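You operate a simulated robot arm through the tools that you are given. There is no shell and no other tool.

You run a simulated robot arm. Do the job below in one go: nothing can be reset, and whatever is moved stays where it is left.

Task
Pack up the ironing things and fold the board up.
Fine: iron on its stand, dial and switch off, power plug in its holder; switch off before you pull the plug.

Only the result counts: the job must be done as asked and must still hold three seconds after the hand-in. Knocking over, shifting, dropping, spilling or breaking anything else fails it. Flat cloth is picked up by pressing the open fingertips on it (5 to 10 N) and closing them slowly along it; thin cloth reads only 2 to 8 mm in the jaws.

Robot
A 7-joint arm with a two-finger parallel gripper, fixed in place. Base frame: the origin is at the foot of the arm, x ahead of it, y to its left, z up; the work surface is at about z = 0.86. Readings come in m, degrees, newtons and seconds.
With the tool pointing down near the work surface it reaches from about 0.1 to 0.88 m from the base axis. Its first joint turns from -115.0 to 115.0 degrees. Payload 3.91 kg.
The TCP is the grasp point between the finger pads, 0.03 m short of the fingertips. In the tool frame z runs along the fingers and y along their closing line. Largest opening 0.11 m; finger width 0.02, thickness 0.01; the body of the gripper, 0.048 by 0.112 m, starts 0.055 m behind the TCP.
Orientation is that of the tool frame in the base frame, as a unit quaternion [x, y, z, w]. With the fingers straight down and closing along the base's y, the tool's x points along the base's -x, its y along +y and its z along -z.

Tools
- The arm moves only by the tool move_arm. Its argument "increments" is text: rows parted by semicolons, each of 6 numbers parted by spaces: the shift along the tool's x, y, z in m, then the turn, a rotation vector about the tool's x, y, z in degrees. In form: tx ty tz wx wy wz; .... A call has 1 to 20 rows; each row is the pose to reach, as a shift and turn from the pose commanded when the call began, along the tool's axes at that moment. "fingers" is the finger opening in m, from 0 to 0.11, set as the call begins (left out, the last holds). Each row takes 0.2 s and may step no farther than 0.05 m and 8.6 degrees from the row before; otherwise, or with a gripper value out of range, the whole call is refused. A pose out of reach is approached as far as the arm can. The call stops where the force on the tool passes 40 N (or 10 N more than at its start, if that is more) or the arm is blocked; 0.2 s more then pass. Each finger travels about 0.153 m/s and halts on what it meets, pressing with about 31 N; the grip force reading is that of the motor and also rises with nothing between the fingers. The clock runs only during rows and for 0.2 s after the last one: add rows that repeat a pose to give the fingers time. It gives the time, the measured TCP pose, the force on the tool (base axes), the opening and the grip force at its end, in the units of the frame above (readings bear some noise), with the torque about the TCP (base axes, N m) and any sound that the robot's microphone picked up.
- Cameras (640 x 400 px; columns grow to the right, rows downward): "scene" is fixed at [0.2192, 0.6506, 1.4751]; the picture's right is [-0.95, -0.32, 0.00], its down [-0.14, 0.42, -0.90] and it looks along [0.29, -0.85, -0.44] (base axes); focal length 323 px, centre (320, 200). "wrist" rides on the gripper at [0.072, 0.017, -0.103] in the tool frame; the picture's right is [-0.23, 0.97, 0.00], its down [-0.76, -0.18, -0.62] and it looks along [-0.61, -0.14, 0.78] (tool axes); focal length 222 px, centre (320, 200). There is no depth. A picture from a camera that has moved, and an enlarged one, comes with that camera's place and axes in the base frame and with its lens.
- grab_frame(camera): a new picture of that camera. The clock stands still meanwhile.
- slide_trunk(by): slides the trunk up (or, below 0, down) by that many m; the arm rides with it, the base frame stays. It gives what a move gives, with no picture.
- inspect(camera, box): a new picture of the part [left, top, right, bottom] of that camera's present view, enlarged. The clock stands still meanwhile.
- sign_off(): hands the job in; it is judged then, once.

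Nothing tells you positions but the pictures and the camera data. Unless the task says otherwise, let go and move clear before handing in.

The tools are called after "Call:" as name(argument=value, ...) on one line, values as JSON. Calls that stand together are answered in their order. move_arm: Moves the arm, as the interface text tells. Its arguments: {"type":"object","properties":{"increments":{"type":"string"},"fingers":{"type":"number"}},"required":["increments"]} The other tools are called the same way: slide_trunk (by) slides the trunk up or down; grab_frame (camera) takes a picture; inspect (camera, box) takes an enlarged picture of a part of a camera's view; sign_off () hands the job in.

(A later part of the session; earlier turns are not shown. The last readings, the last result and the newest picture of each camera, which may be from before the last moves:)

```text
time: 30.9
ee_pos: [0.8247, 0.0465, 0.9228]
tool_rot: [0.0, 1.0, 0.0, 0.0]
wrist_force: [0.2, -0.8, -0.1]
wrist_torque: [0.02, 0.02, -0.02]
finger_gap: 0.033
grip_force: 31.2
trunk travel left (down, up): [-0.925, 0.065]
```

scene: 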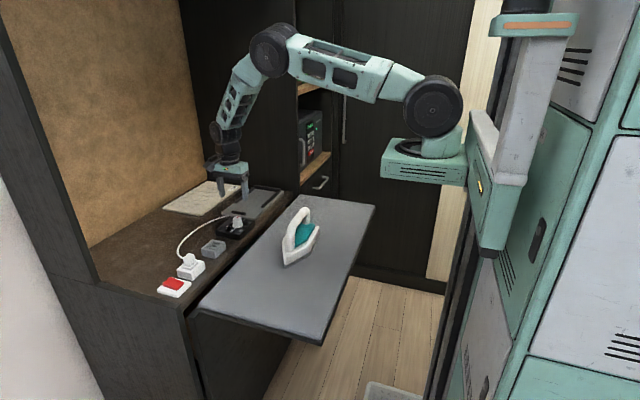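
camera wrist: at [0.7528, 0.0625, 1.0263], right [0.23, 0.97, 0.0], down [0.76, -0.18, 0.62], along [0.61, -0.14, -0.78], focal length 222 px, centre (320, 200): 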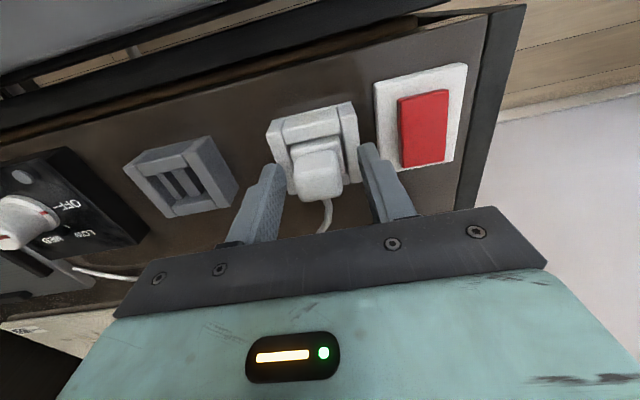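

Closed at 33 mm, a little wider than I measured. I'll look at what the fingers are holding.

Call:
inspect(camera="wrist", box=[240, 90, 400, 240])

Call:
inspect(camera="scene", box=[165, 235, 225, 285])

```text
2.67 times, centred on (320, 165) of wrist
camera zoom: at [0.7527, 0.0626, 1.0264], right [0.23, 0.97, 0.0], down [0.76, -0.18, 0.62], along [0.61, -0.14, -0.78], focal length 592 px, centre (320, 293)
```

zoom: 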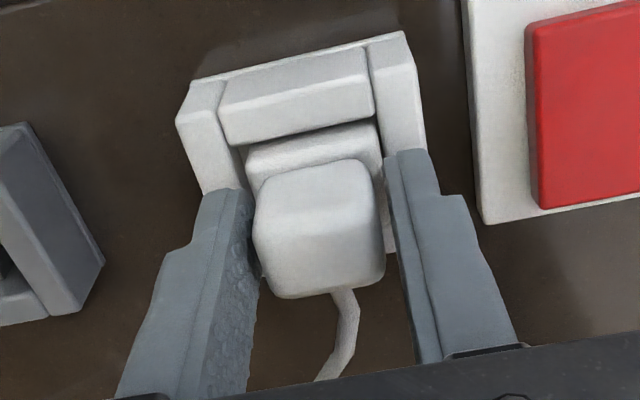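

```text
8.00 times, centred on (195, 260) of scene
camera zoom: at [0.2192, 0.6506, 1.4751], right [-0.95, -0.32, 0.0], down [-0.14, 0.42, -0.9], along [0.29, -0.85, -0.44], focal length 2586 px, centre (1320, -280)
```

zoom: 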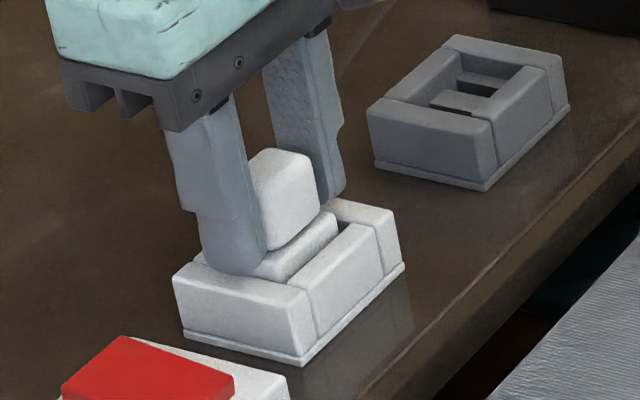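

The fingertips are resting on the plug's wider flange, which is 33 mm, rather than on the cube. I'll open, rise 6 mm and regrip the cube itself.

Call:
move_arm(increments="0 0 0 0 0 0; 0 -0.001 -0.003 0 0 0; 0 -0.001 -0.006 0 0 0; 0 -0.001 -0.006 0 0 0", fingers=0.05)

Call:
move_arm(increments="0 0 0 0 0 0; 0 0 0 0 0 0; 0 0 0 0 0 0", fingers=0)

Call:
inspect(camera="scene", box=[165, 235, 225, 285])

```text
time: 31.9
ee_pos: [0.8248, 0.0466, 0.9285]
tool_rot: [0.0, 1.0, 0.0, 0.001]
wrist_force: [-1.0, 0.7, 0.4]
wrist_torque: [0.01, 0.01, 0.03]
finger_gap: 0.0499
grip_force: 0.1
trunk travel left (down, up): [-0.925, 0.065]
```

```text
time: 32.7
ee_pos: [0.8252, 0.0453, 0.9295]
tool_rot: [-0.001, 1.0, 0.0, 0.001]
wrist_force: [0.1, 0.2, 0.3]
wrist_torque: [-0.01, -0.01, -0.03]
finger_gap: 0.0266
grip_force: 30.8
trunk travel left (down, up): [-0.925, 0.065]
```

```text
8.00 times, centred on (195, 260) of scene
camera zoom: at [0.2192, 0.6506, 1.4751], right [-0.95, -0.32, 0.0], down [-0.14, 0.42, -0.9], along [0.29, -0.85, -0.44], focal length 2586 px, centre (1320, -280)
```

zoom: 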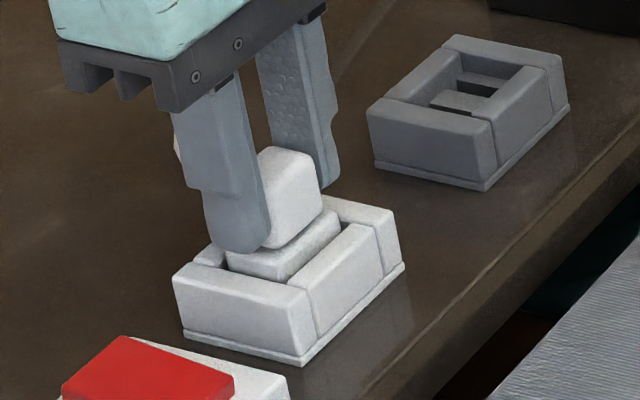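

Now the cube is held at 26.6 mm with no side load. I'll pull straight up slowly.

Call:
move_arm(increments="0 0 -0.003 0 0 0; 0 0 -0.006 0 0 0; 0 0 -0.010 0 0 0; 0 0 -0.015 0 0 0; 0 0 -0.02 0 0 0; 0 0 -0.025 0 0 0")

Call:
inspect(camera="scene", box=[155, 225, 225, 285])

```text
time: 34.1
ee_pos: [0.8234, 0.0454, 0.9547]
tool_rot: [-0.001, 1.0, 0.0, 0.0]
wrist_force: [0.1, -0.1, -0.6]
wrist_torque: [0.04, 0.04, 0.02]
finger_gap: 0.0267
grip_force: 30.6
trunk travel left (down, up): [-0.925, 0.065]
```

```text
6.67 times, centred on (190, 255) of scene
camera zoom: at [0.2192, 0.6506, 1.4751], right [-0.95, -0.32, 0.0], down [-0.14, 0.42, -0.9], along [0.29, -0.85, -0.44], focal length 2155 px, centre (1187, -167)
```

zoom: 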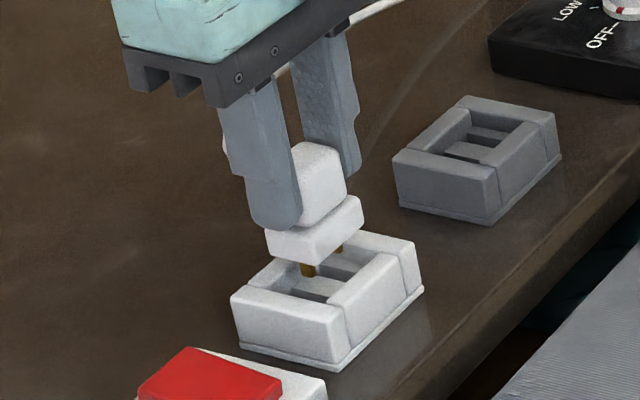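

The plug is coming out with its two brass pins visible. I'll lift it well clear and stop midway between socket and holder, so one picture shows both for an exact offset.

Call:
move_arm(increments="0 0 -0.025 0 0 0; 0 0 -0.05 0 0 0; 0 0 -0.07 0 0 0; 0.01 -0.025 -0.07 0 0 0; 0.02 -0.055 -0.07 0 0 0; 0.02 -0.055 -0.07 0 0 0; 0.02 -0.055 -0.07 0 0 0")

Call:
grab_frame(camera="wrist")

Call:
inspect(camera="wrist", box=[220, 70, 420, 195])

Call:
inspect(camera="scene", box=[165, 205, 245, 275])

```text
time: 35.7
ee_pos: [0.8022, -0.0109, 1.0245]
tool_rot: [0.0, 1.0, 0.0, 0.001]
wrist_force: [0.3, 1.2, -0.6]
wrist_torque: [0.01, -0.01, -0.02]
finger_gap: 0.0269
grip_force: 31.1
trunk travel left (down, up): [-0.925, 0.065]
```

```text
taken
camera wrist: at [0.7303, 0.0052, 1.1276], right [0.23, 0.97, 0.0], down [0.76, -0.18, 0.62], along [0.61, -0.14, -0.78], focal length 222 px, centre (320, 200)
```

wrist: 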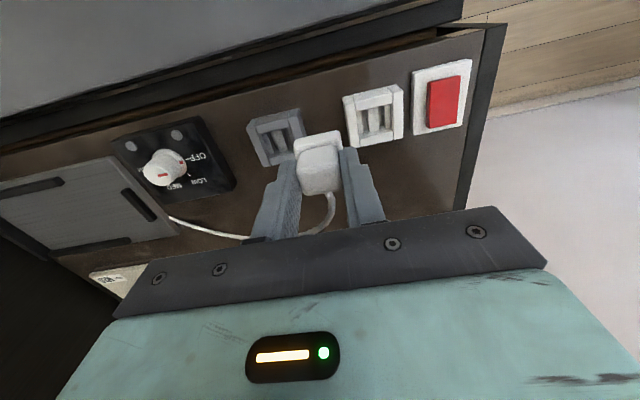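

```text
3.20 times, centred on (320, 132) of wrist
camera zoom: at [0.7303, 0.0052, 1.1276], right [0.23, 0.97, 0.0], down [0.76, -0.18, 0.62], along [0.61, -0.14, -0.78], focal length 711 px, centre (320, 416)
```

zoom: 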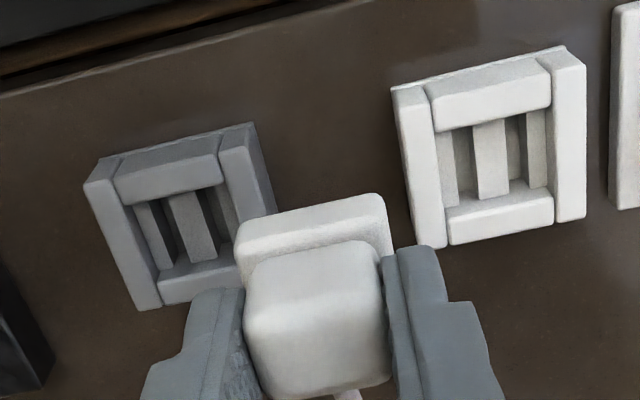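

```text
5.71 times, centred on (205, 240) of scene
camera zoom: at [0.2192, 0.6506, 1.4751], right [-0.95, -0.32, 0.0], down [-0.14, 0.42, -0.9], along [0.29, -0.85, -0.44], focal length 1847 px, centre (977, -29)
```

zoom: 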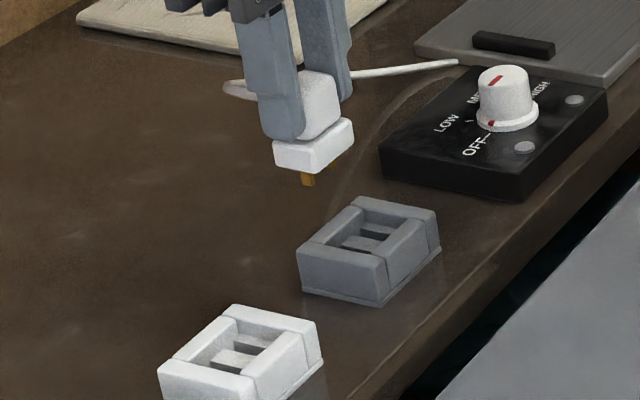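

Both the empty socket and the holder are visible. The holder is offset from the socket by about (0.000, −0.1095), with the same shape and orientation. I'll carry the plug above the holder and come down to just short of it to check alignment.

Call:
move_arm(increments="-0.0103 -0.0273 0 0 0 0; -0.0205 -0.0545 0 0 0 0; -0.0205 -0.0545 0.03 0 0 0; -0.0205 -0.0545 0.055 0 0 0; -0.0205 -0.0545 0.055 0 0 0; -0.0205 -0.0545 0.055 0 0 0")

Call:
inspect(camera="wrist", box=[240, 80, 400, 220])

Call:
inspect(camera="scene", box=[175, 215, 245, 270])

```text
time: 37.1
ee_pos: [0.8249, -0.0643, 0.9696]
tool_rot: [-0.001, 1.0, 0.0, 0.0]
wrist_force: [0.8, 0.0, 0.1]
wrist_torque: [-0.01, 0.0, 0.02]
finger_gap: 0.0269
grip_force: 30.7
trunk travel left (down, up): [-0.925, 0.065]
```

```text
2.86 times, centred on (320, 150) of wrist
camera zoom: at [0.753, -0.0485, 1.0722], right [0.23, 0.97, 0.0], down [0.76, -0.18, 0.62], along [0.61, -0.14, -0.78], focal length 635 px, centre (320, 343)
```

zoom: 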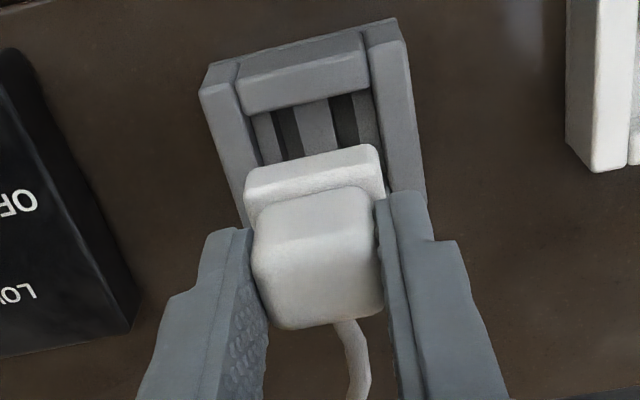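

```text
7.27 times, centred on (210, 242) of scene
camera zoom: at [0.2192, 0.6506, 1.4751], right [-0.95, -0.32, 0.0], down [-0.14, 0.42, -0.9], along [0.29, -0.85, -0.44], focal length 2351 px, centre (1120, -109)
```

zoom: 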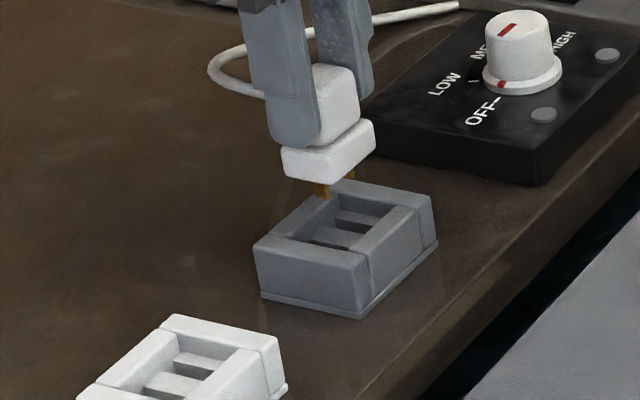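

Comparing flange to rim offsets with the seated-in-socket view, the plug is aligned to the holder within about 1 mm in both directions. I'll lower it slowly.

Call:
move_arm(increments="0 0 0.005 0 0 0; 0 0 0.01 0 0 0; 0 0 0.015 0 0 0; 0 0 0.02 0 0 0; 0 0 0.024 0 0 0; 0 0 0.028 0 0 0; 0 0 0.031 0 0 0")

Call:
inspect(camera="scene", box=[175, 215, 245, 270])

Call:
inspect(camera="wrist", box=[240, 80, 400, 220])

```text
time: 38.7
ee_pos: [0.826, -0.0648, 0.9389]
tool_rot: [-0.001, 1.0, 0.0, 0.001]
wrist_force: [-0.5, 0.5, -0.5]
wrist_torque: [-0.02, 0.0, -0.02]
finger_gap: 0.027
grip_force: 30.7
trunk travel left (down, up): [-0.925, 0.065]
```

```text
7.27 times, centred on (210, 242) of scene
camera zoom: at [0.2192, 0.6506, 1.4751], right [-0.95, -0.32, 0.0], down [-0.14, 0.42, -0.9], along [0.29, -0.85, -0.44], focal length 2351 px, centre (1120, -109)
```

zoom: 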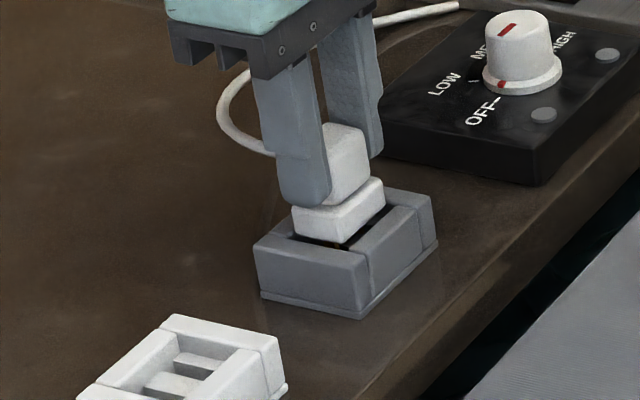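

```text
2.86 times, centred on (320, 150) of wrist
camera zoom: at [0.7528, -0.0482, 1.0423], right [0.23, 0.97, 0.0], down [0.76, -0.18, 0.62], along [0.61, -0.14, -0.78], focal length 635 px, centre (320, 343)
```

zoom: 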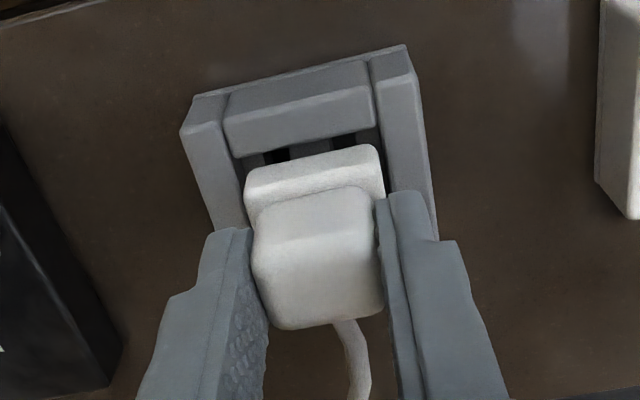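

No contact force so far and the flange is starting into the recess. I'll continue down in 2 mm steps.

Call:
move_arm(increments="0 0 0.002 0 0 0; 0 0 0.004 0 0 0; 0 0 0.006 0 0 0; 0 0 0.008 0 0 0; 0 0 0.009 0 0 0; 0 0 0.01 0 0 0")

Call:
inspect(camera="scene", box=[175, 215, 245, 270])

```text
time: 40.1
ee_pos: [0.8256, -0.0647, 0.9309]
tool_rot: [0.0, 1.0, -0.001, 0.002]
wrist_force: [-1.5, -1.5, 11.6]
wrist_torque: [-0.06, 0.21, 0.02]
finger_gap: 0.0265
grip_force: 31.0
trunk travel left (down, up): [-0.925, 0.065]
```

```text
7.27 times, centred on (210, 242) of scene
camera zoom: at [0.2192, 0.6506, 1.4751], right [-0.95, -0.32, 0.0], down [-0.14, 0.42, -0.9], along [0.29, -0.85, -0.44], focal length 2351 px, centre (1120, -109)
```

zoom: 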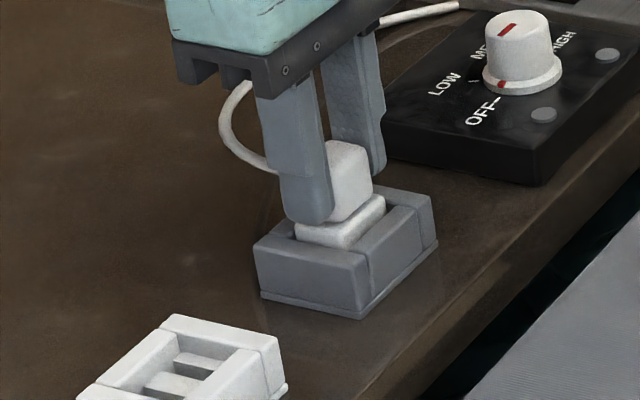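

There's 12 N of contact at z ≈ 0.931, where the socket-seated value was about 0.929. I'll press a little more to seat it fully.

Call:
move_arm(increments="0 0 0.001 0 0 0; 0 0 0.002 0 0 0; 0 0 0.002 0 0 0")

Call:
inspect(camera="scene", box=[185, 225, 235, 265])

Call:
inspect(camera="wrist", box=[240, 80, 400, 220])

```text
time: 40.9
ee_pos: [0.8253, -0.0649, 0.9292]
tool_rot: [0.0, 1.0, 0.0, 0.003]
wrist_force: [-1.7, -2.9, 25.0]
wrist_torque: [-0.12, -0.03, -0.01]
finger_gap: 0.0269
grip_force: 31.2
trunk travel left (down, up): [-0.925, 0.065]
```

```text
10.00 times, centred on (210, 245) of scene
camera zoom: at [0.2192, 0.6506, 1.4751], right [-0.95, -0.32, 0.0], down [-0.14, 0.42, -0.9], along [0.29, -0.85, -0.44], focal length 3232 px, centre (1420, -250)
```

zoom: 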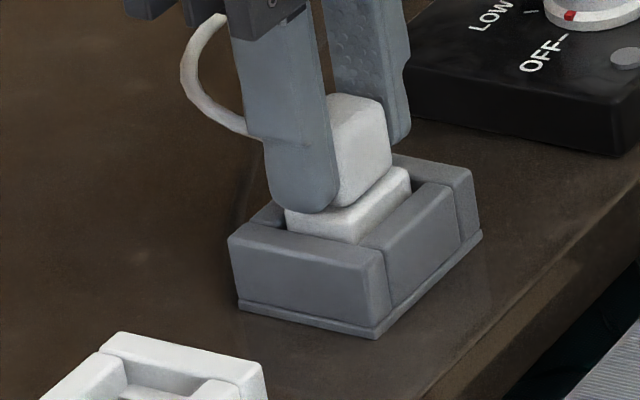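

```text
2.86 times, centred on (320, 150) of wrist
camera zoom: at [0.753, -0.0485, 1.0314], right [0.23, 0.97, 0.0], down [0.76, -0.18, 0.63], along [0.61, -0.14, -0.78], focal length 635 px, centre (320, 343)
```

zoom: 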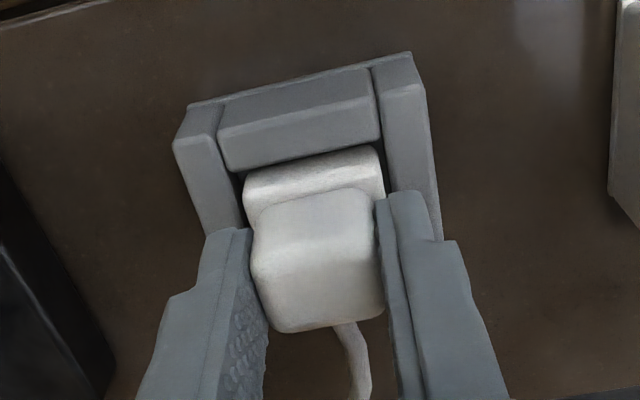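

The plug is seated at the same depth as it had in the socket and is firmly bottomed. I'll ease off, open and rise straight up.

Call:
move_arm(increments="0 0 -0.0015 0 0 0; 0 0 -0.0015 0 0 0")

Call:
move_arm(increments="0 0 0 0 0 0; 0 0 0 0 0 0; 0 0 -0.02 0 0 0; 0 0 -0.05 0 0 0; 0 0 -0.09 0 0 0; 0.02 0 -0.12 0 0 0; 0.02 0 -0.12 0 0 0", fingers=0.05)

Call:
inspect(camera="scene", box=[175, 215, 245, 270])

Call:
grab_frame(camera="wrist")

```text
time: 41.5
ee_pos: [0.8252, -0.0648, 0.9287]
tool_rot: [-0.001, 1.0, 0.0, 0.002]
wrist_force: [4.1, -2.0, 11.6]
wrist_torque: [-0.09, -0.35, -0.03]
finger_gap: 0.0268
grip_force: 31.0
trunk travel left (down, up): [-0.925, 0.065]
```

```text
time: 43.1
ee_pos: [0.8029, -0.065, 1.0464]
tool_rot: [-0.001, 1.0, -0.001, 0.001]
wrist_force: [-0.5, -0.4, -0.9]
wrist_torque: [-0.01, -0.01, 0.02]
finger_gap: 0.0502
grip_force: 0.1
trunk travel left (down, up): [-0.925, 0.065]
```

```text
7.27 times, centred on (210, 242) of scene
camera zoom: at [0.2192, 0.6506, 1.4751], right [-0.95, -0.32, 0.0], down [-0.14, 0.42, -0.9], along [0.29, -0.85, -0.44], focal length 2351 px, centre (1120, -109)
```

zoom: 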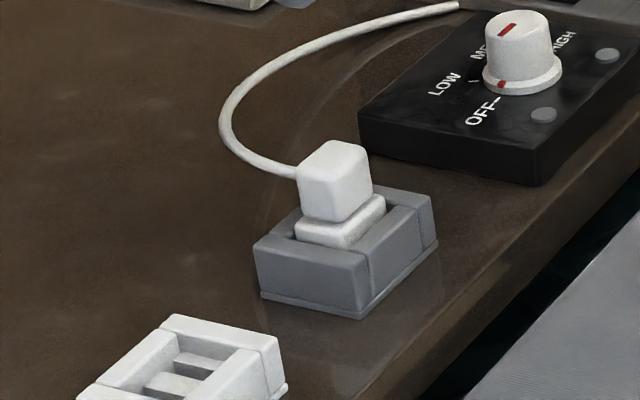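

```text
taken
camera wrist: at [0.7312, -0.0496, 1.1493], right [0.23, 0.97, 0.0], down [0.76, -0.18, 0.62], along [0.61, -0.14, -0.78], focal length 222 px, centre (320, 200)
```

wrist: 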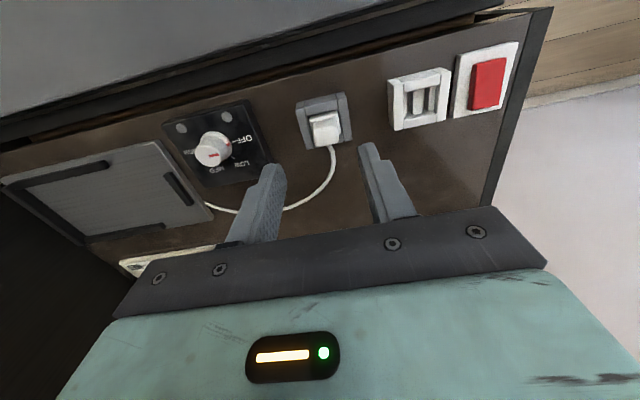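

The plug stands in the holder as it should. Next is the iron, so I'll rise and go over it to measure the handle.

Call:
move_arm(increments="0.02 -0.01 -0.03 0 0 0; 0.05 -0.023 -0.055 0 0 0; 0.085 -0.04 -0.08 0 0 0; 0.12 -0.056 -0.105 0 0 0; 0.155 -0.073 -0.13 0 0 0; 0.185 -0.087 -0.145 0 0 0; 0.203 -0.095 -0.154 0 0 0; 0.203 -0.095 -0.154 0 0 0", fingers=0.11)

Call:
grab_frame(camera="wrist")

Call:
grab_frame(camera="scene")

```text
time: 44.9
ee_pos: [0.599, -0.1602, 1.202]
tool_rot: [-0.002, 1.0, 0.0, 0.001]
wrist_force: [-0.5, -0.8, -0.2]
wrist_torque: [0.01, 0.0, 0.0]
finger_gap: 0.1101
grip_force: 0.2
trunk travel left (down, up): [-0.925, 0.065]
```

```text
taken
camera wrist: at [0.5269, -0.1446, 1.3045], right [0.23, 0.97, 0.0], down [0.76, -0.18, 0.62], along [0.61, -0.14, -0.78], focal length 222 px, centre (320, 200)
```

wrist: 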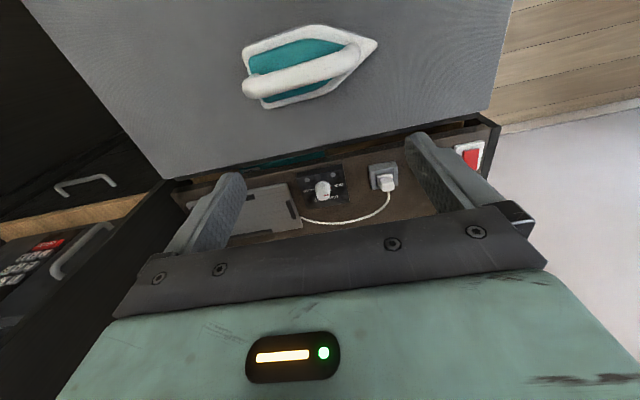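

```text
taken
```

scene: 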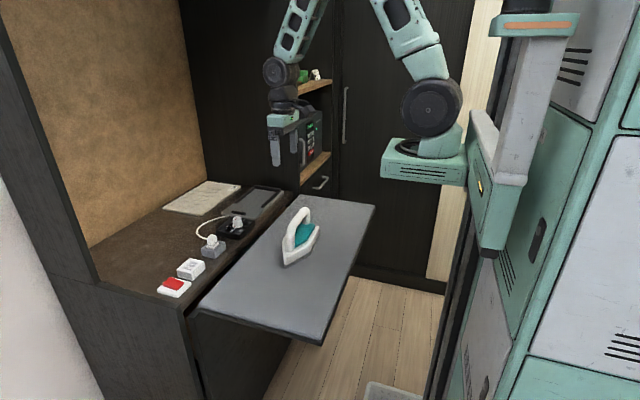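

Call:
inspect(camera="wrist", box=[220, 0, 400, 120])

Call:
inspect(camera="scene", box=[270, 195, 330, 270])

Call:
inspect(camera="scene", box=[160, 170, 300, 250])

```text
3.33 times, centred on (310, 60) of wrist
camera zoom: at [0.5269, -0.1446, 1.3045], right [0.23, 0.97, 0.0], down [0.76, -0.18, 0.62], along [0.61, -0.14, -0.78], focal length 740 px, centre (353, 667)
```

zoom: 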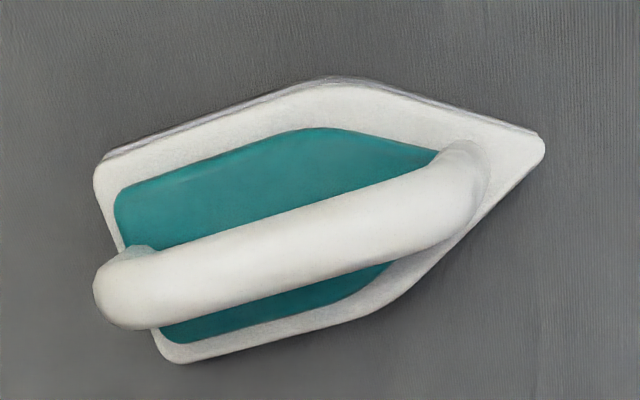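

```text
5.33 times, centred on (300, 232) of scene
camera zoom: at [0.2192, 0.6506, 1.4751], right [-0.95, -0.32, 0.0], down [-0.14, 0.42, -0.9], along [0.29, -0.85, -0.44], focal length 1724 px, centre (427, 27)
```

zoom: 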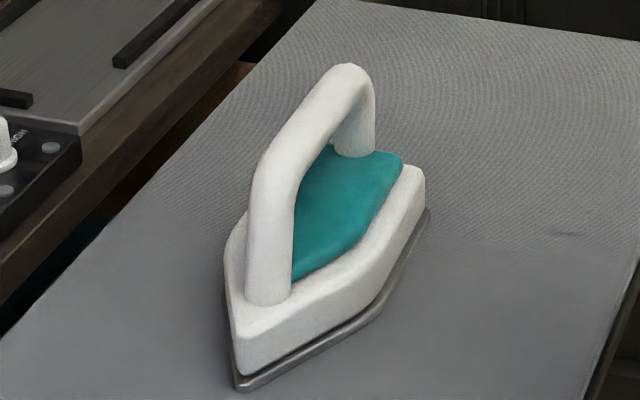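

```text
4.57 times, centred on (230, 210) of scene
camera zoom: at [0.2192, 0.6506, 1.4751], right [-0.95, -0.32, 0.0], down [-0.14, 0.42, -0.9], along [0.29, -0.85, -0.44], focal length 1478 px, centre (731, 154)
```

zoom: 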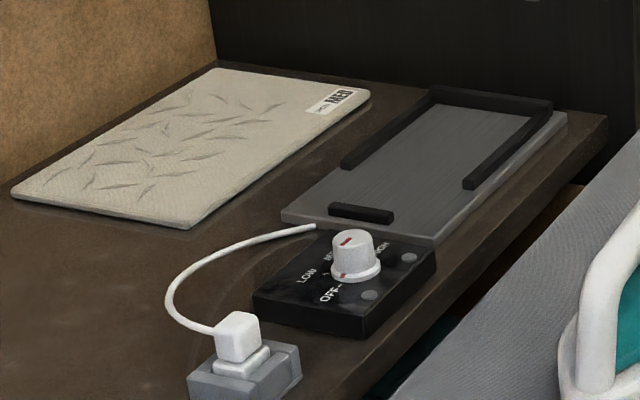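

The iron's handle runs along y at x ≈ 0.57–0.575, from y −0.252 to −0.115, with its top at z ≈ 0.965, and the iron is turned about 2° counter-clockwise. The stand spans x 0.80–0.945, y −0.56 to −0.285, with side rails at the rear end and a short bar at the front, so the iron goes in flat with its tip toward +y, centred near (0.872, −0.42). I'll first test empty-handed whether the arm reaches over the stand.

Call:
move_arm(increments="-0.0303 -0.0306 0.011 0 0 0; -0.0607 -0.0611 0.022 0 0 0; -0.091 -0.0917 0.033 0 0 0; -0.1213 -0.1222 0.044 0 0 0; -0.1517 -0.1528 0.056 0 0 0; -0.182 -0.1833 0.067 0 0 0; -0.2123 -0.2139 0.078 0 0 0; -0.2427 -0.2444 0.089 0 0 0; -0.273 -0.275 0.1 0 0 0; -0.273 -0.275 0.1 0 0 0", fingers=0.06)

Call:
grab_frame(camera="wrist")

Call:
grab_frame(camera="scene")

```text
time: 47.1
ee_pos: [0.8716, -0.4322, 1.1001]
tool_rot: [-0.001, 1.0, 0.0, 0.0]
wrist_force: [0.4, 0.2, 0.2]
wrist_torque: [0.0, 0.0, -0.03]
finger_gap: 0.0606
grip_force: 0.0
out of reach, approached as far as the arm can: row 9, 10
trunk travel left (down, up): [-0.925, 0.065]
```

```text
taken
camera wrist: at [0.8005, -0.4159, 1.2038], right [0.23, 0.97, 0.0], down [0.76, -0.18, 0.62], along [0.61, -0.14, -0.78], focal length 222 px, centre (320, 200)
```

wrist: 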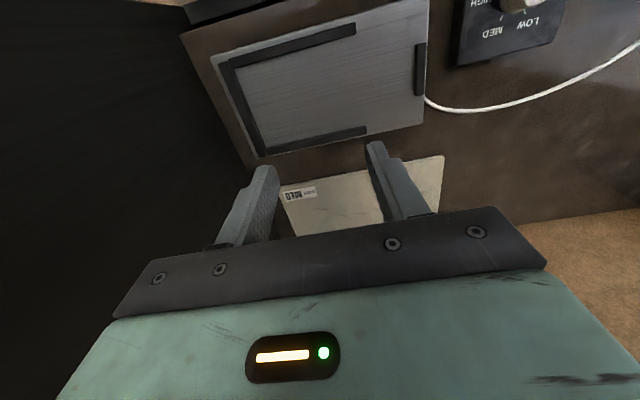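

```text
taken
```

scene: 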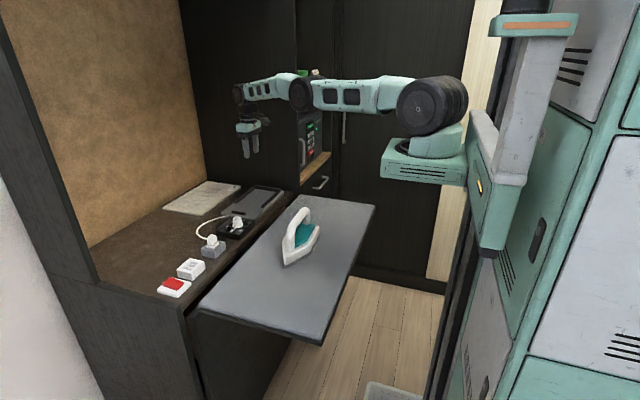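

The arm reaches (0.872, −0.432) at z 1.10 nearly stretched, so the shoulder is too high for working at handle height. I'll go back over the iron, lower the trunk by 0.2 m, and lean the tool a little outward when gripping so there's reach to spare.

Call:
move_arm(increments="0.0297 0.0264 -0.015 0 0 0; 0.0593 0.0528 -0.03 0 0 0; 0.089 0.0792 -0.045 0 0 0; 0.1186 0.1056 -0.06 0 0 0; 0.1483 0.132 -0.075 0 0 0; 0.178 0.1584 -0.09 0 0 0; 0.2076 0.1848 -0.105 0 0 0; 0.2373 0.2112 -0.12 0 0 0; 0.2669 0.2376 -0.135 0 0 0; 0.2966 0.264 -0.15 0 0 0; 0.2966 0.264 -0.15 0 0 0", fingers=0.08)

Call:
slide_trunk(by=-0.1)

Call:
grab_frame(camera="scene")

Call:
grab_frame(camera="wrist")

```text
time: 49.5
ee_pos: [0.5744, -0.1678, 1.2538]
tool_rot: [-0.001, 1.0, 0.0, 0.001]
wrist_force: [-0.3, -0.4, -0.2]
wrist_torque: [0.0, 0.02, 0.01]
finger_gap: 0.08
grip_force: 0.1
trunk travel left (down, up): [-0.925, 0.065]
```

```text
time: 50.9
ee_pos: [0.5739, -0.167, 1.1521]
tool_rot: [-0.001, 1.0, 0.0, 0.0]
wrist_force: [0.2, 0.3, 0.5]
wrist_torque: [0.0, -0.03, -0.02]
finger_gap: 0.0799
grip_force: 0.0
trunk travel left (down, up): [-0.825, 0.165]
```

```text
taken
```

scene: 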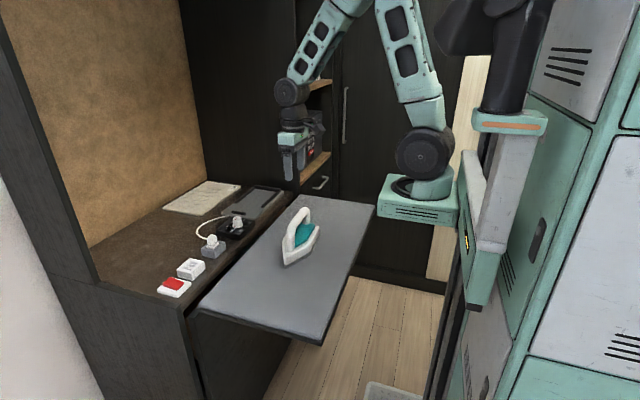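

```text
taken
camera wrist: at [0.5023, -0.1518, 1.2566], right [0.23, 0.97, 0.0], down [0.76, -0.18, 0.62], along [0.61, -0.14, -0.78], focal length 222 px, centre (320, 200)
```

wrist: 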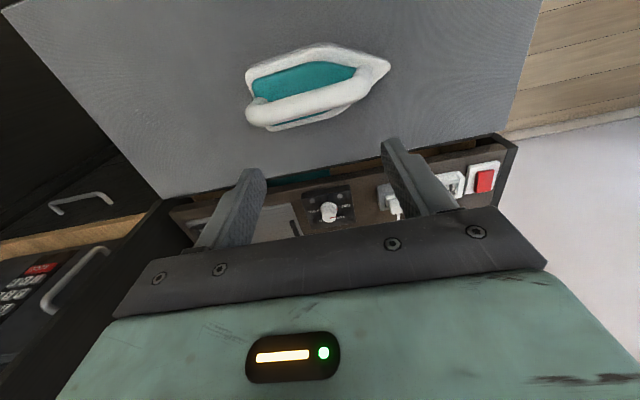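

The trunk lowered cleanly by 0.1 m and everything is clear, so I'll lower it another 0.1 m.

Call:
slide_trunk(by=-0.1)

Call:
grab_frame(camera="wrist")

Call:
inspect(camera="wrist", box=[220, 30, 420, 155])

Call:
grab_frame(camera="scene")

```text
time: 52.2
ee_pos: [0.5745, -0.1685, 1.0529]
tool_rot: [-0.001, 1.0, 0.0, 0.001]
wrist_force: [-0.3, 0.1, -0.6]
wrist_torque: [0.02, 0.02, -0.01]
finger_gap: 0.0803
grip_force: 0.1
trunk travel left (down, up): [-0.725, 0.265]
```

```text
taken
camera wrist: at [0.5023, -0.1519, 1.1566], right [0.23, 0.97, 0.0], down [0.76, -0.18, 0.62], along [0.61, -0.14, -0.78], focal length 222 px, centre (320, 200)
```

wrist: 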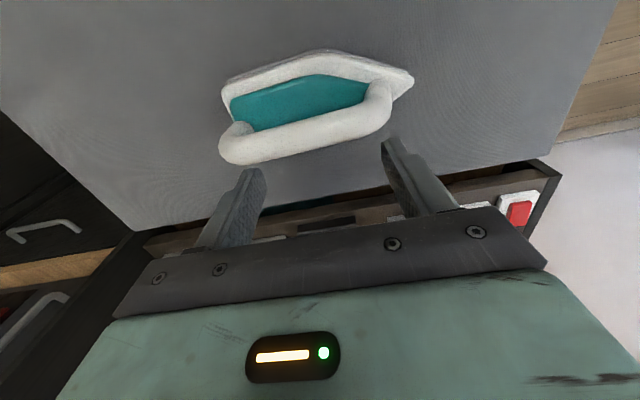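

```text
3.20 times, centred on (320, 92) of wrist
camera zoom: at [0.5023, -0.1519, 1.1566], right [0.23, 0.97, 0.0], down [0.76, -0.18, 0.62], along [0.61, -0.14, -0.78], focal length 711 px, centre (320, 544)
```

zoom: 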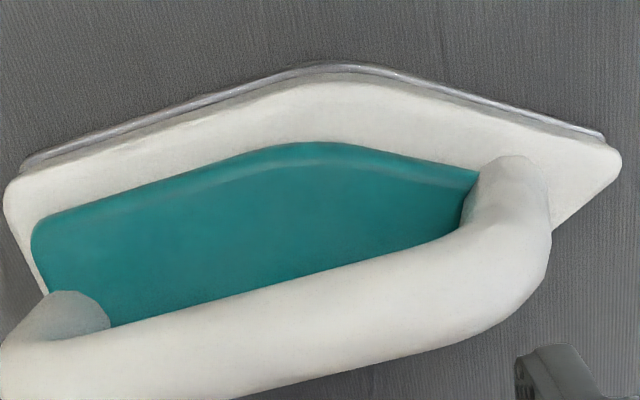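

```text
taken
```

scene: 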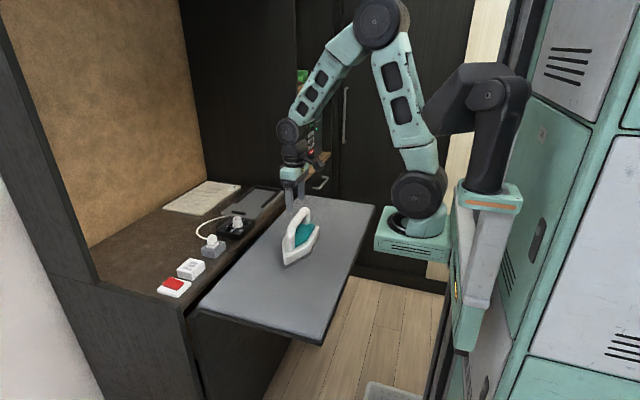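

The handle axis is at about x 0.575, z 0.965, running along y and turned about 1.7° counter-clockwise. The body top is at about z 0.91. I need the fingers closing along x, so I'll turn the tool +90°, raise it slightly, and lean it 12° outward.

Call:
move_arm(increments="0 0 -0.005 0 0 8.2; 0 0 -0.01 0 0 16.4; 0 0 -0.015 0 0 24.6; 0 0 -0.02 0 0 32.8; 0 0 -0.025 0 0 41; 0 0 -0.03 0 0 49.2; 0 0 -0.035 0 0 57.4; 0 0 -0.04 0 0 65.6; 0 0 -0.045 0 0 73.8; 0 0 -0.05 0 0 82; 0 0 -0.05 0 0 90; 0 0 -0.05 0 0 90", fingers=0.08)

Call:
move_arm(increments="0 0 0 -6 0 0; 0 0 0 -12 0 0; 0 0 0 -12 0 0")

Call:
grab_frame(camera="wrist")

Call:
grab_frame(camera="scene")

```text
time: 54.8
ee_pos: [0.5731, -0.1676, 1.1027]
tool_rot: [0.708, 0.707, 0.0, 0.0]
wrist_force: [0.1, 0.6, 0.1]
wrist_torque: [-0.02, -0.02, 0.0]
finger_gap: 0.0798
grip_force: 0.0
trunk travel left (down, up): [-0.725, 0.265]
```

```text
time: 55.6
ee_pos: [0.5742, -0.168, 1.1038]
tool_rot: [0.703, 0.703, 0.076, 0.074]
wrist_force: [1.3, 0.4, -0.1]
wrist_torque: [-0.01, 0.0, -0.03]
finger_gap: 0.0802
grip_force: 0.1
trunk travel left (down, up): [-0.725, 0.265]
```

```text
taken
camera wrist: at [0.5693, -0.0967, 1.2076], right [0.95, -0.23, 0.21], down [-0.3, -0.76, 0.57], along [0.03, -0.61, -0.79], focal length 222 px, centre (320, 200)
```

wrist: 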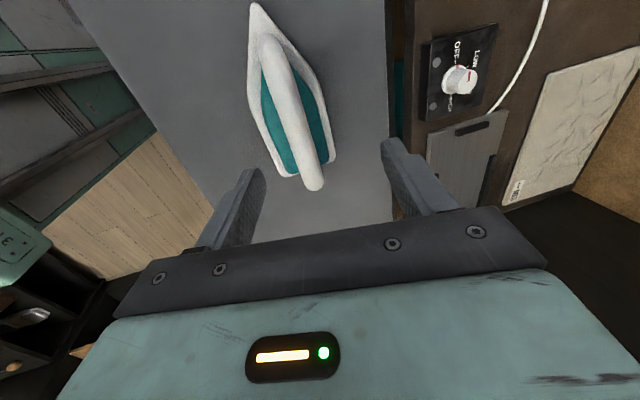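

```text
taken
```

scene: 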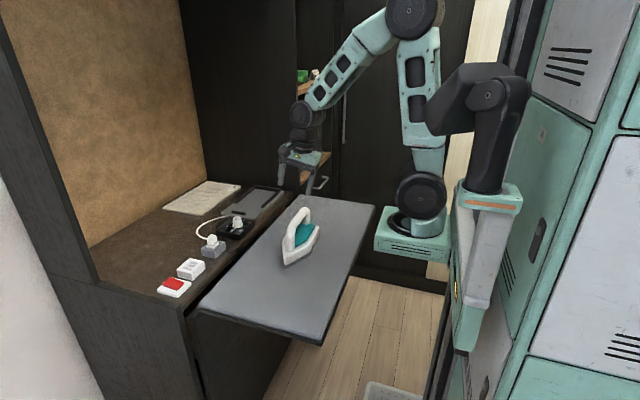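

The tool now leans outward as intended. I'll test the reach over the stand in this posture and take a close look at its rails.

Call:
move_arm(increments="-0.0263 0.0283 0.0115 0 0 0; -0.0526 0.0566 0.023 0 0 0; -0.0789 0.0849 0.0346 0 0 0; -0.1052 0.1132 0.0461 0 0 0; -0.1315 0.1415 0.0576 0 0 0; -0.1578 0.1698 0.0691 0 0 0; -0.1841 0.1981 0.0806 0 0 0; -0.2104 0.2264 0.0922 0 0 0; -0.2367 0.2547 0.1037 0 0 0; -0.263 0.283 0.1152 0 0 0; -0.263 0.283 0.1152 0 0 0")

Call:
grab_frame(camera="wrist")

Call:
inspect(camera="wrist", box=[220, 20, 420, 200])

Call:
grab_frame(camera="scene")

```text
time: 58.0
ee_pos: [0.8728, -0.43, 1.0512]
tool_rot: [0.703, 0.704, 0.075, 0.074]
wrist_force: [0.0, 0.3, 0.7]
wrist_torque: [0.02, 0.01, -0.02]
finger_gap: 0.0799
grip_force: 0.2
trunk travel left (down, up): [-0.725, 0.265]
```

```text
taken
camera wrist: at [0.8687, -0.3586, 1.1552], right [0.95, -0.23, 0.2], down [-0.3, -0.76, 0.57], along [0.03, -0.61, -0.79], focal length 222 px, centre (320, 200)
```

wrist: 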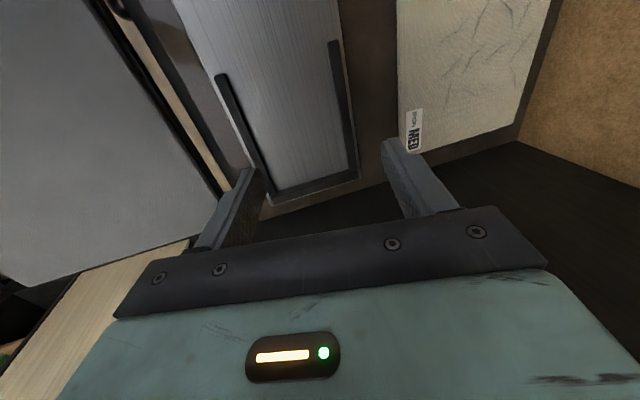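

```text
2.22 times, centred on (320, 110) of wrist
camera zoom: at [0.8687, -0.3586, 1.1552], right [0.95, -0.23, 0.2], down [-0.3, -0.76, 0.57], along [0.03, -0.61, -0.79], focal length 494 px, centre (320, 400)
```

zoom: 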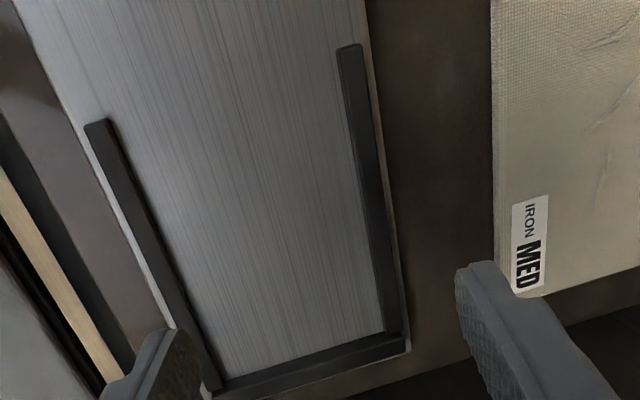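

```text
taken
```

scene: 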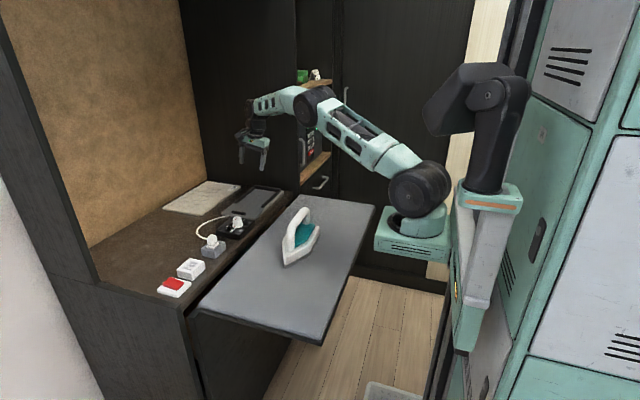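

Reach is comfortable here. Rail inner faces are at x 0.8195 and 0.931, the rear rail at y −0.533 and the front bar at about y −0.307, so the iron's centre belongs at (0.875, −0.42). I'll go back above the handle and match the iron's small yaw.

Call:
move_arm(increments="0.0251 -0.0293 -0.0062 0 0.03 -0.16; 0.0502 -0.0587 -0.0125 0 0.07 -0.31; 0.0753 -0.088 -0.0187 0 0.1 -0.47; 0.1004 -0.1174 -0.025 0 0.13 -0.63; 0.1255 -0.1467 -0.0312 0 0.17 -0.78; 0.1506 -0.176 -0.0374 0 0.2 -0.94; 0.1757 -0.2054 -0.0437 0 0.23 -1.1; 0.2008 -0.2347 -0.0499 0 0.27 -1.25; 0.2259 -0.2641 -0.0562 0 0.3 -1.41; 0.251 -0.2934 -0.0624 0 0.333 -1.565; 0.251 -0.2934 -0.0624 0 0.333 -1.565")

Call:
grab_frame(camera="wrist")

Call:
inspect(camera="wrist", box=[220, 30, 420, 200])

```text
time: 60.4
ee_pos: [0.5723, -0.182, 1.051]
tool_rot: [0.693, 0.713, 0.075, 0.073]
wrist_force: [1.5, 1.1, 0.2]
wrist_torque: [0.01, -0.01, 0.01]
finger_gap: 0.0802
grip_force: 0.1
trunk travel left (down, up): [-0.725, 0.265]
```

```text
taken
camera wrist: at [0.5663, -0.1096, 1.1554], right [0.96, -0.2, 0.2], down [-0.28, -0.77, 0.57], along [0.04, -0.61, -0.79], focal length 222 px, centre (320, 200)
```

wrist: 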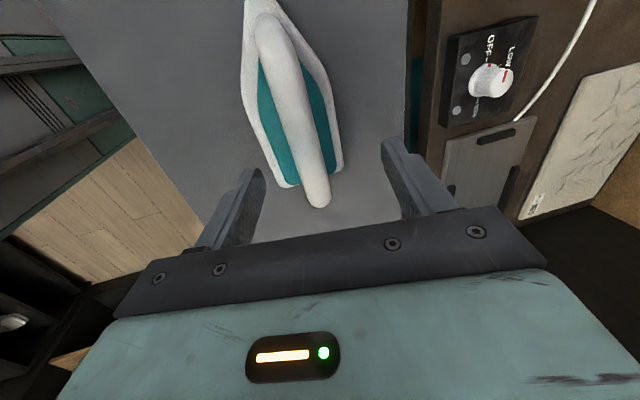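

```text
2.35 times, centred on (320, 115) of wrist
camera zoom: at [0.5663, -0.1096, 1.1554], right [0.96, -0.2, 0.2], down [-0.28, -0.77, 0.57], along [0.04, -0.61, -0.79], focal length 523 px, centre (320, 400)
```

zoom: 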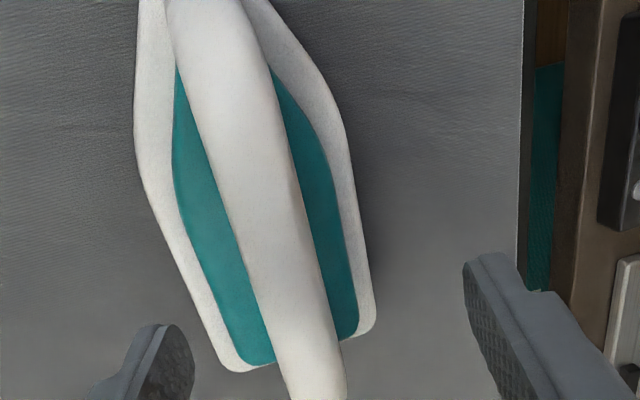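

Handle axis measured at (0.5747, −0.182), in line with the fingers. I'll descend vertically around the handle, fingertips staying above the iron body.

Call:
move_arm(increments="0 -0.0056 0.0291 0 0 0; 0 -0.0113 0.0583 0 0 0; 0 -0.0169 0.0874 0 0 0; 0 -0.0169 0.0874 0 0 0", fingers=0.08)

Call:
grab_frame(camera="wrist")

Call:
inspect(camera="scene", box=[260, 170, 350, 275])

```text
time: 61.4
ee_pos: [0.5764, -0.1811, 0.9623]
tool_rot: [0.693, 0.713, 0.076, 0.074]
wrist_force: [-0.1, 0.2, -0.4]
wrist_torque: [-0.01, -0.01, 0.01]
finger_gap: 0.0798
grip_force: 0.1
trunk travel left (down, up): [-0.725, 0.265]
```

```text
taken
camera wrist: at [0.5697, -0.1095, 1.0663], right [0.96, -0.2, 0.2], down [-0.28, -0.77, 0.57], along [0.04, -0.61, -0.79], focal length 222 px, centre (320, 200)
```

wrist: 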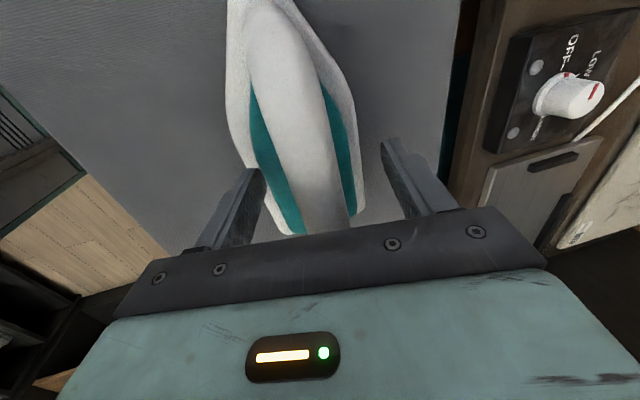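

```text
3.81 times, centred on (305, 222) of scene
camera zoom: at [0.2192, 0.6506, 1.4751], right [-0.95, -0.32, 0.0], down [-0.14, 0.42, -0.9], along [0.29, -0.85, -0.44], focal length 1231 px, centre (377, 114)
```

zoom: 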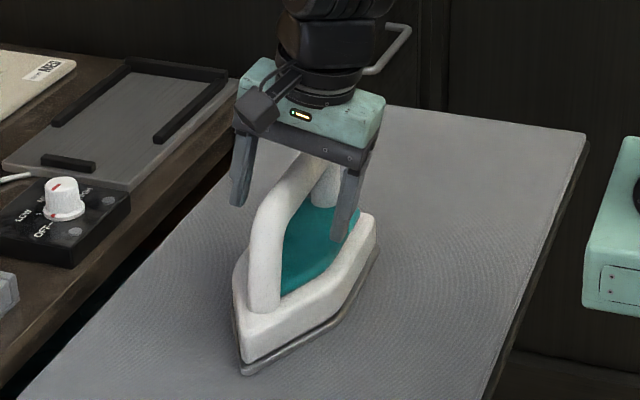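

The fingers straddle the handle. I'll shift 1.7 mm to centre and close.

Call:
move_arm(increments="0 -0.0017 -0.0003 0 0 0; 0 -0.0017 -0.0003 0 0 0")

Call:
move_arm(increments="0 0 0 0 0 0; 0 0 0 0 0 0; 0 0 0 0 0 0; 0 0 0 0 0 0", fingers=0)

Call:
inspect(camera="scene", box=[260, 170, 350, 275])

Call:
grab_frame(camera="wrist")

```text
time: 62.0
ee_pos: [0.5743, -0.1808, 0.9608]
tool_rot: [0.694, 0.712, 0.076, 0.074]
wrist_force: [-0.5, -0.3, 0.5]
wrist_torque: [0.02, -0.01, -0.01]
finger_gap: 0.0801
grip_force: 0.0
trunk travel left (down, up): [-0.725, 0.265]
```

```text
time: 63.0
ee_pos: [0.5743, -0.1816, 0.9619]
tool_rot: [0.693, 0.713, 0.077, 0.074]
wrist_force: [5.6, -0.5, 7.2]
wrist_torque: [-0.1, 0.0, 0.0]
finger_gap: 0.0265
grip_force: 31.0
trunk travel left (down, up): [-0.725, 0.265]
```

```text
3.81 times, centred on (305, 222) of scene
camera zoom: at [0.2192, 0.6506, 1.4751], right [-0.95, -0.32, 0.0], down [-0.14, 0.42, -0.9], along [0.29, -0.85, -0.44], focal length 1231 px, centre (377, 114)
```

zoom: 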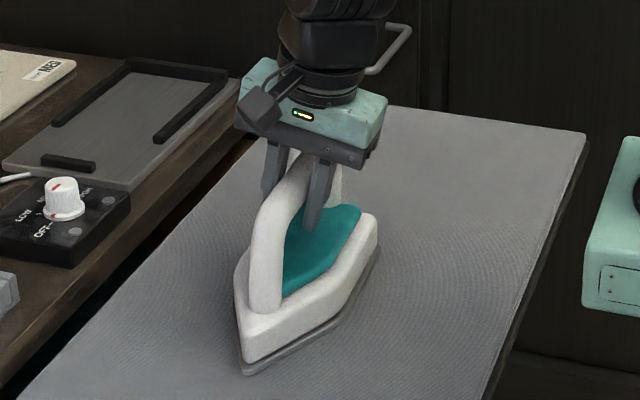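

```text
taken
camera wrist: at [0.568, -0.11, 1.0663], right [0.96, -0.2, 0.21], down [-0.28, -0.77, 0.57], along [0.04, -0.61, -0.79], focal length 222 px, centre (320, 200)
```

wrist: 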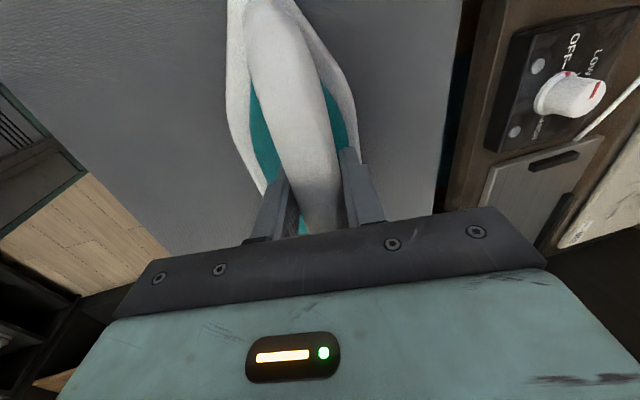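

The handle is gripped at 26.5 mm. I'll lift a few centimetres straight up and check that the iron hangs level and doesn't slip.

Call:
move_arm(increments="0 0.001 -0.0049 0 0 0; 0 0.0021 -0.0098 0 0 0; 0 0.0042 -0.0196 0 0 0; 0 0.0083 -0.0391 0 0 0; 0 0.0083 -0.0391 0 0 0")

Call:
inspect(camera="scene", box=[260, 160, 350, 275])

Call:
grab_frame(camera="wrist")

```text
time: 64.2
ee_pos: [0.5751, -0.1796, 0.9998]
tool_rot: [0.693, 0.713, 0.076, 0.074]
wrist_force: [0.2, -0.1, -10.4]
wrist_torque: [0.05, -0.01, -0.04]
finger_gap: 0.0265
grip_force: 30.7
trunk travel left (down, up): [-0.725, 0.265]
```

```text
3.48 times, centred on (305, 218) of scene
camera zoom: at [0.2192, 0.6506, 1.4751], right [-0.95, -0.32, 0.0], down [-0.14, 0.42, -0.9], along [0.29, -0.85, -0.44], focal length 1124 px, centre (372, 139)
```

zoom: 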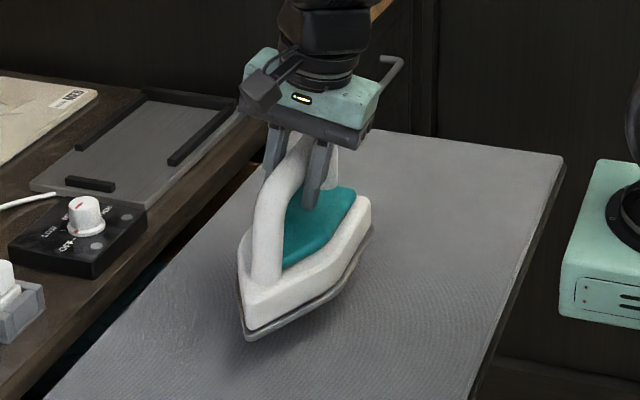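

```text
taken
camera wrist: at [0.569, -0.109, 1.1054], right [0.96, -0.2, 0.2], down [-0.28, -0.77, 0.57], along [0.04, -0.61, -0.79], focal length 222 px, centre (320, 200)
```

wrist: 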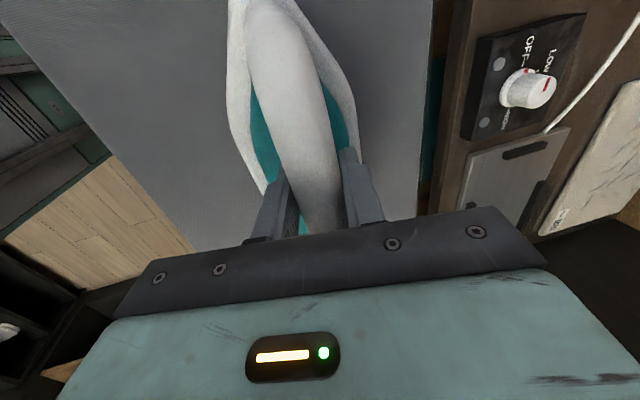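

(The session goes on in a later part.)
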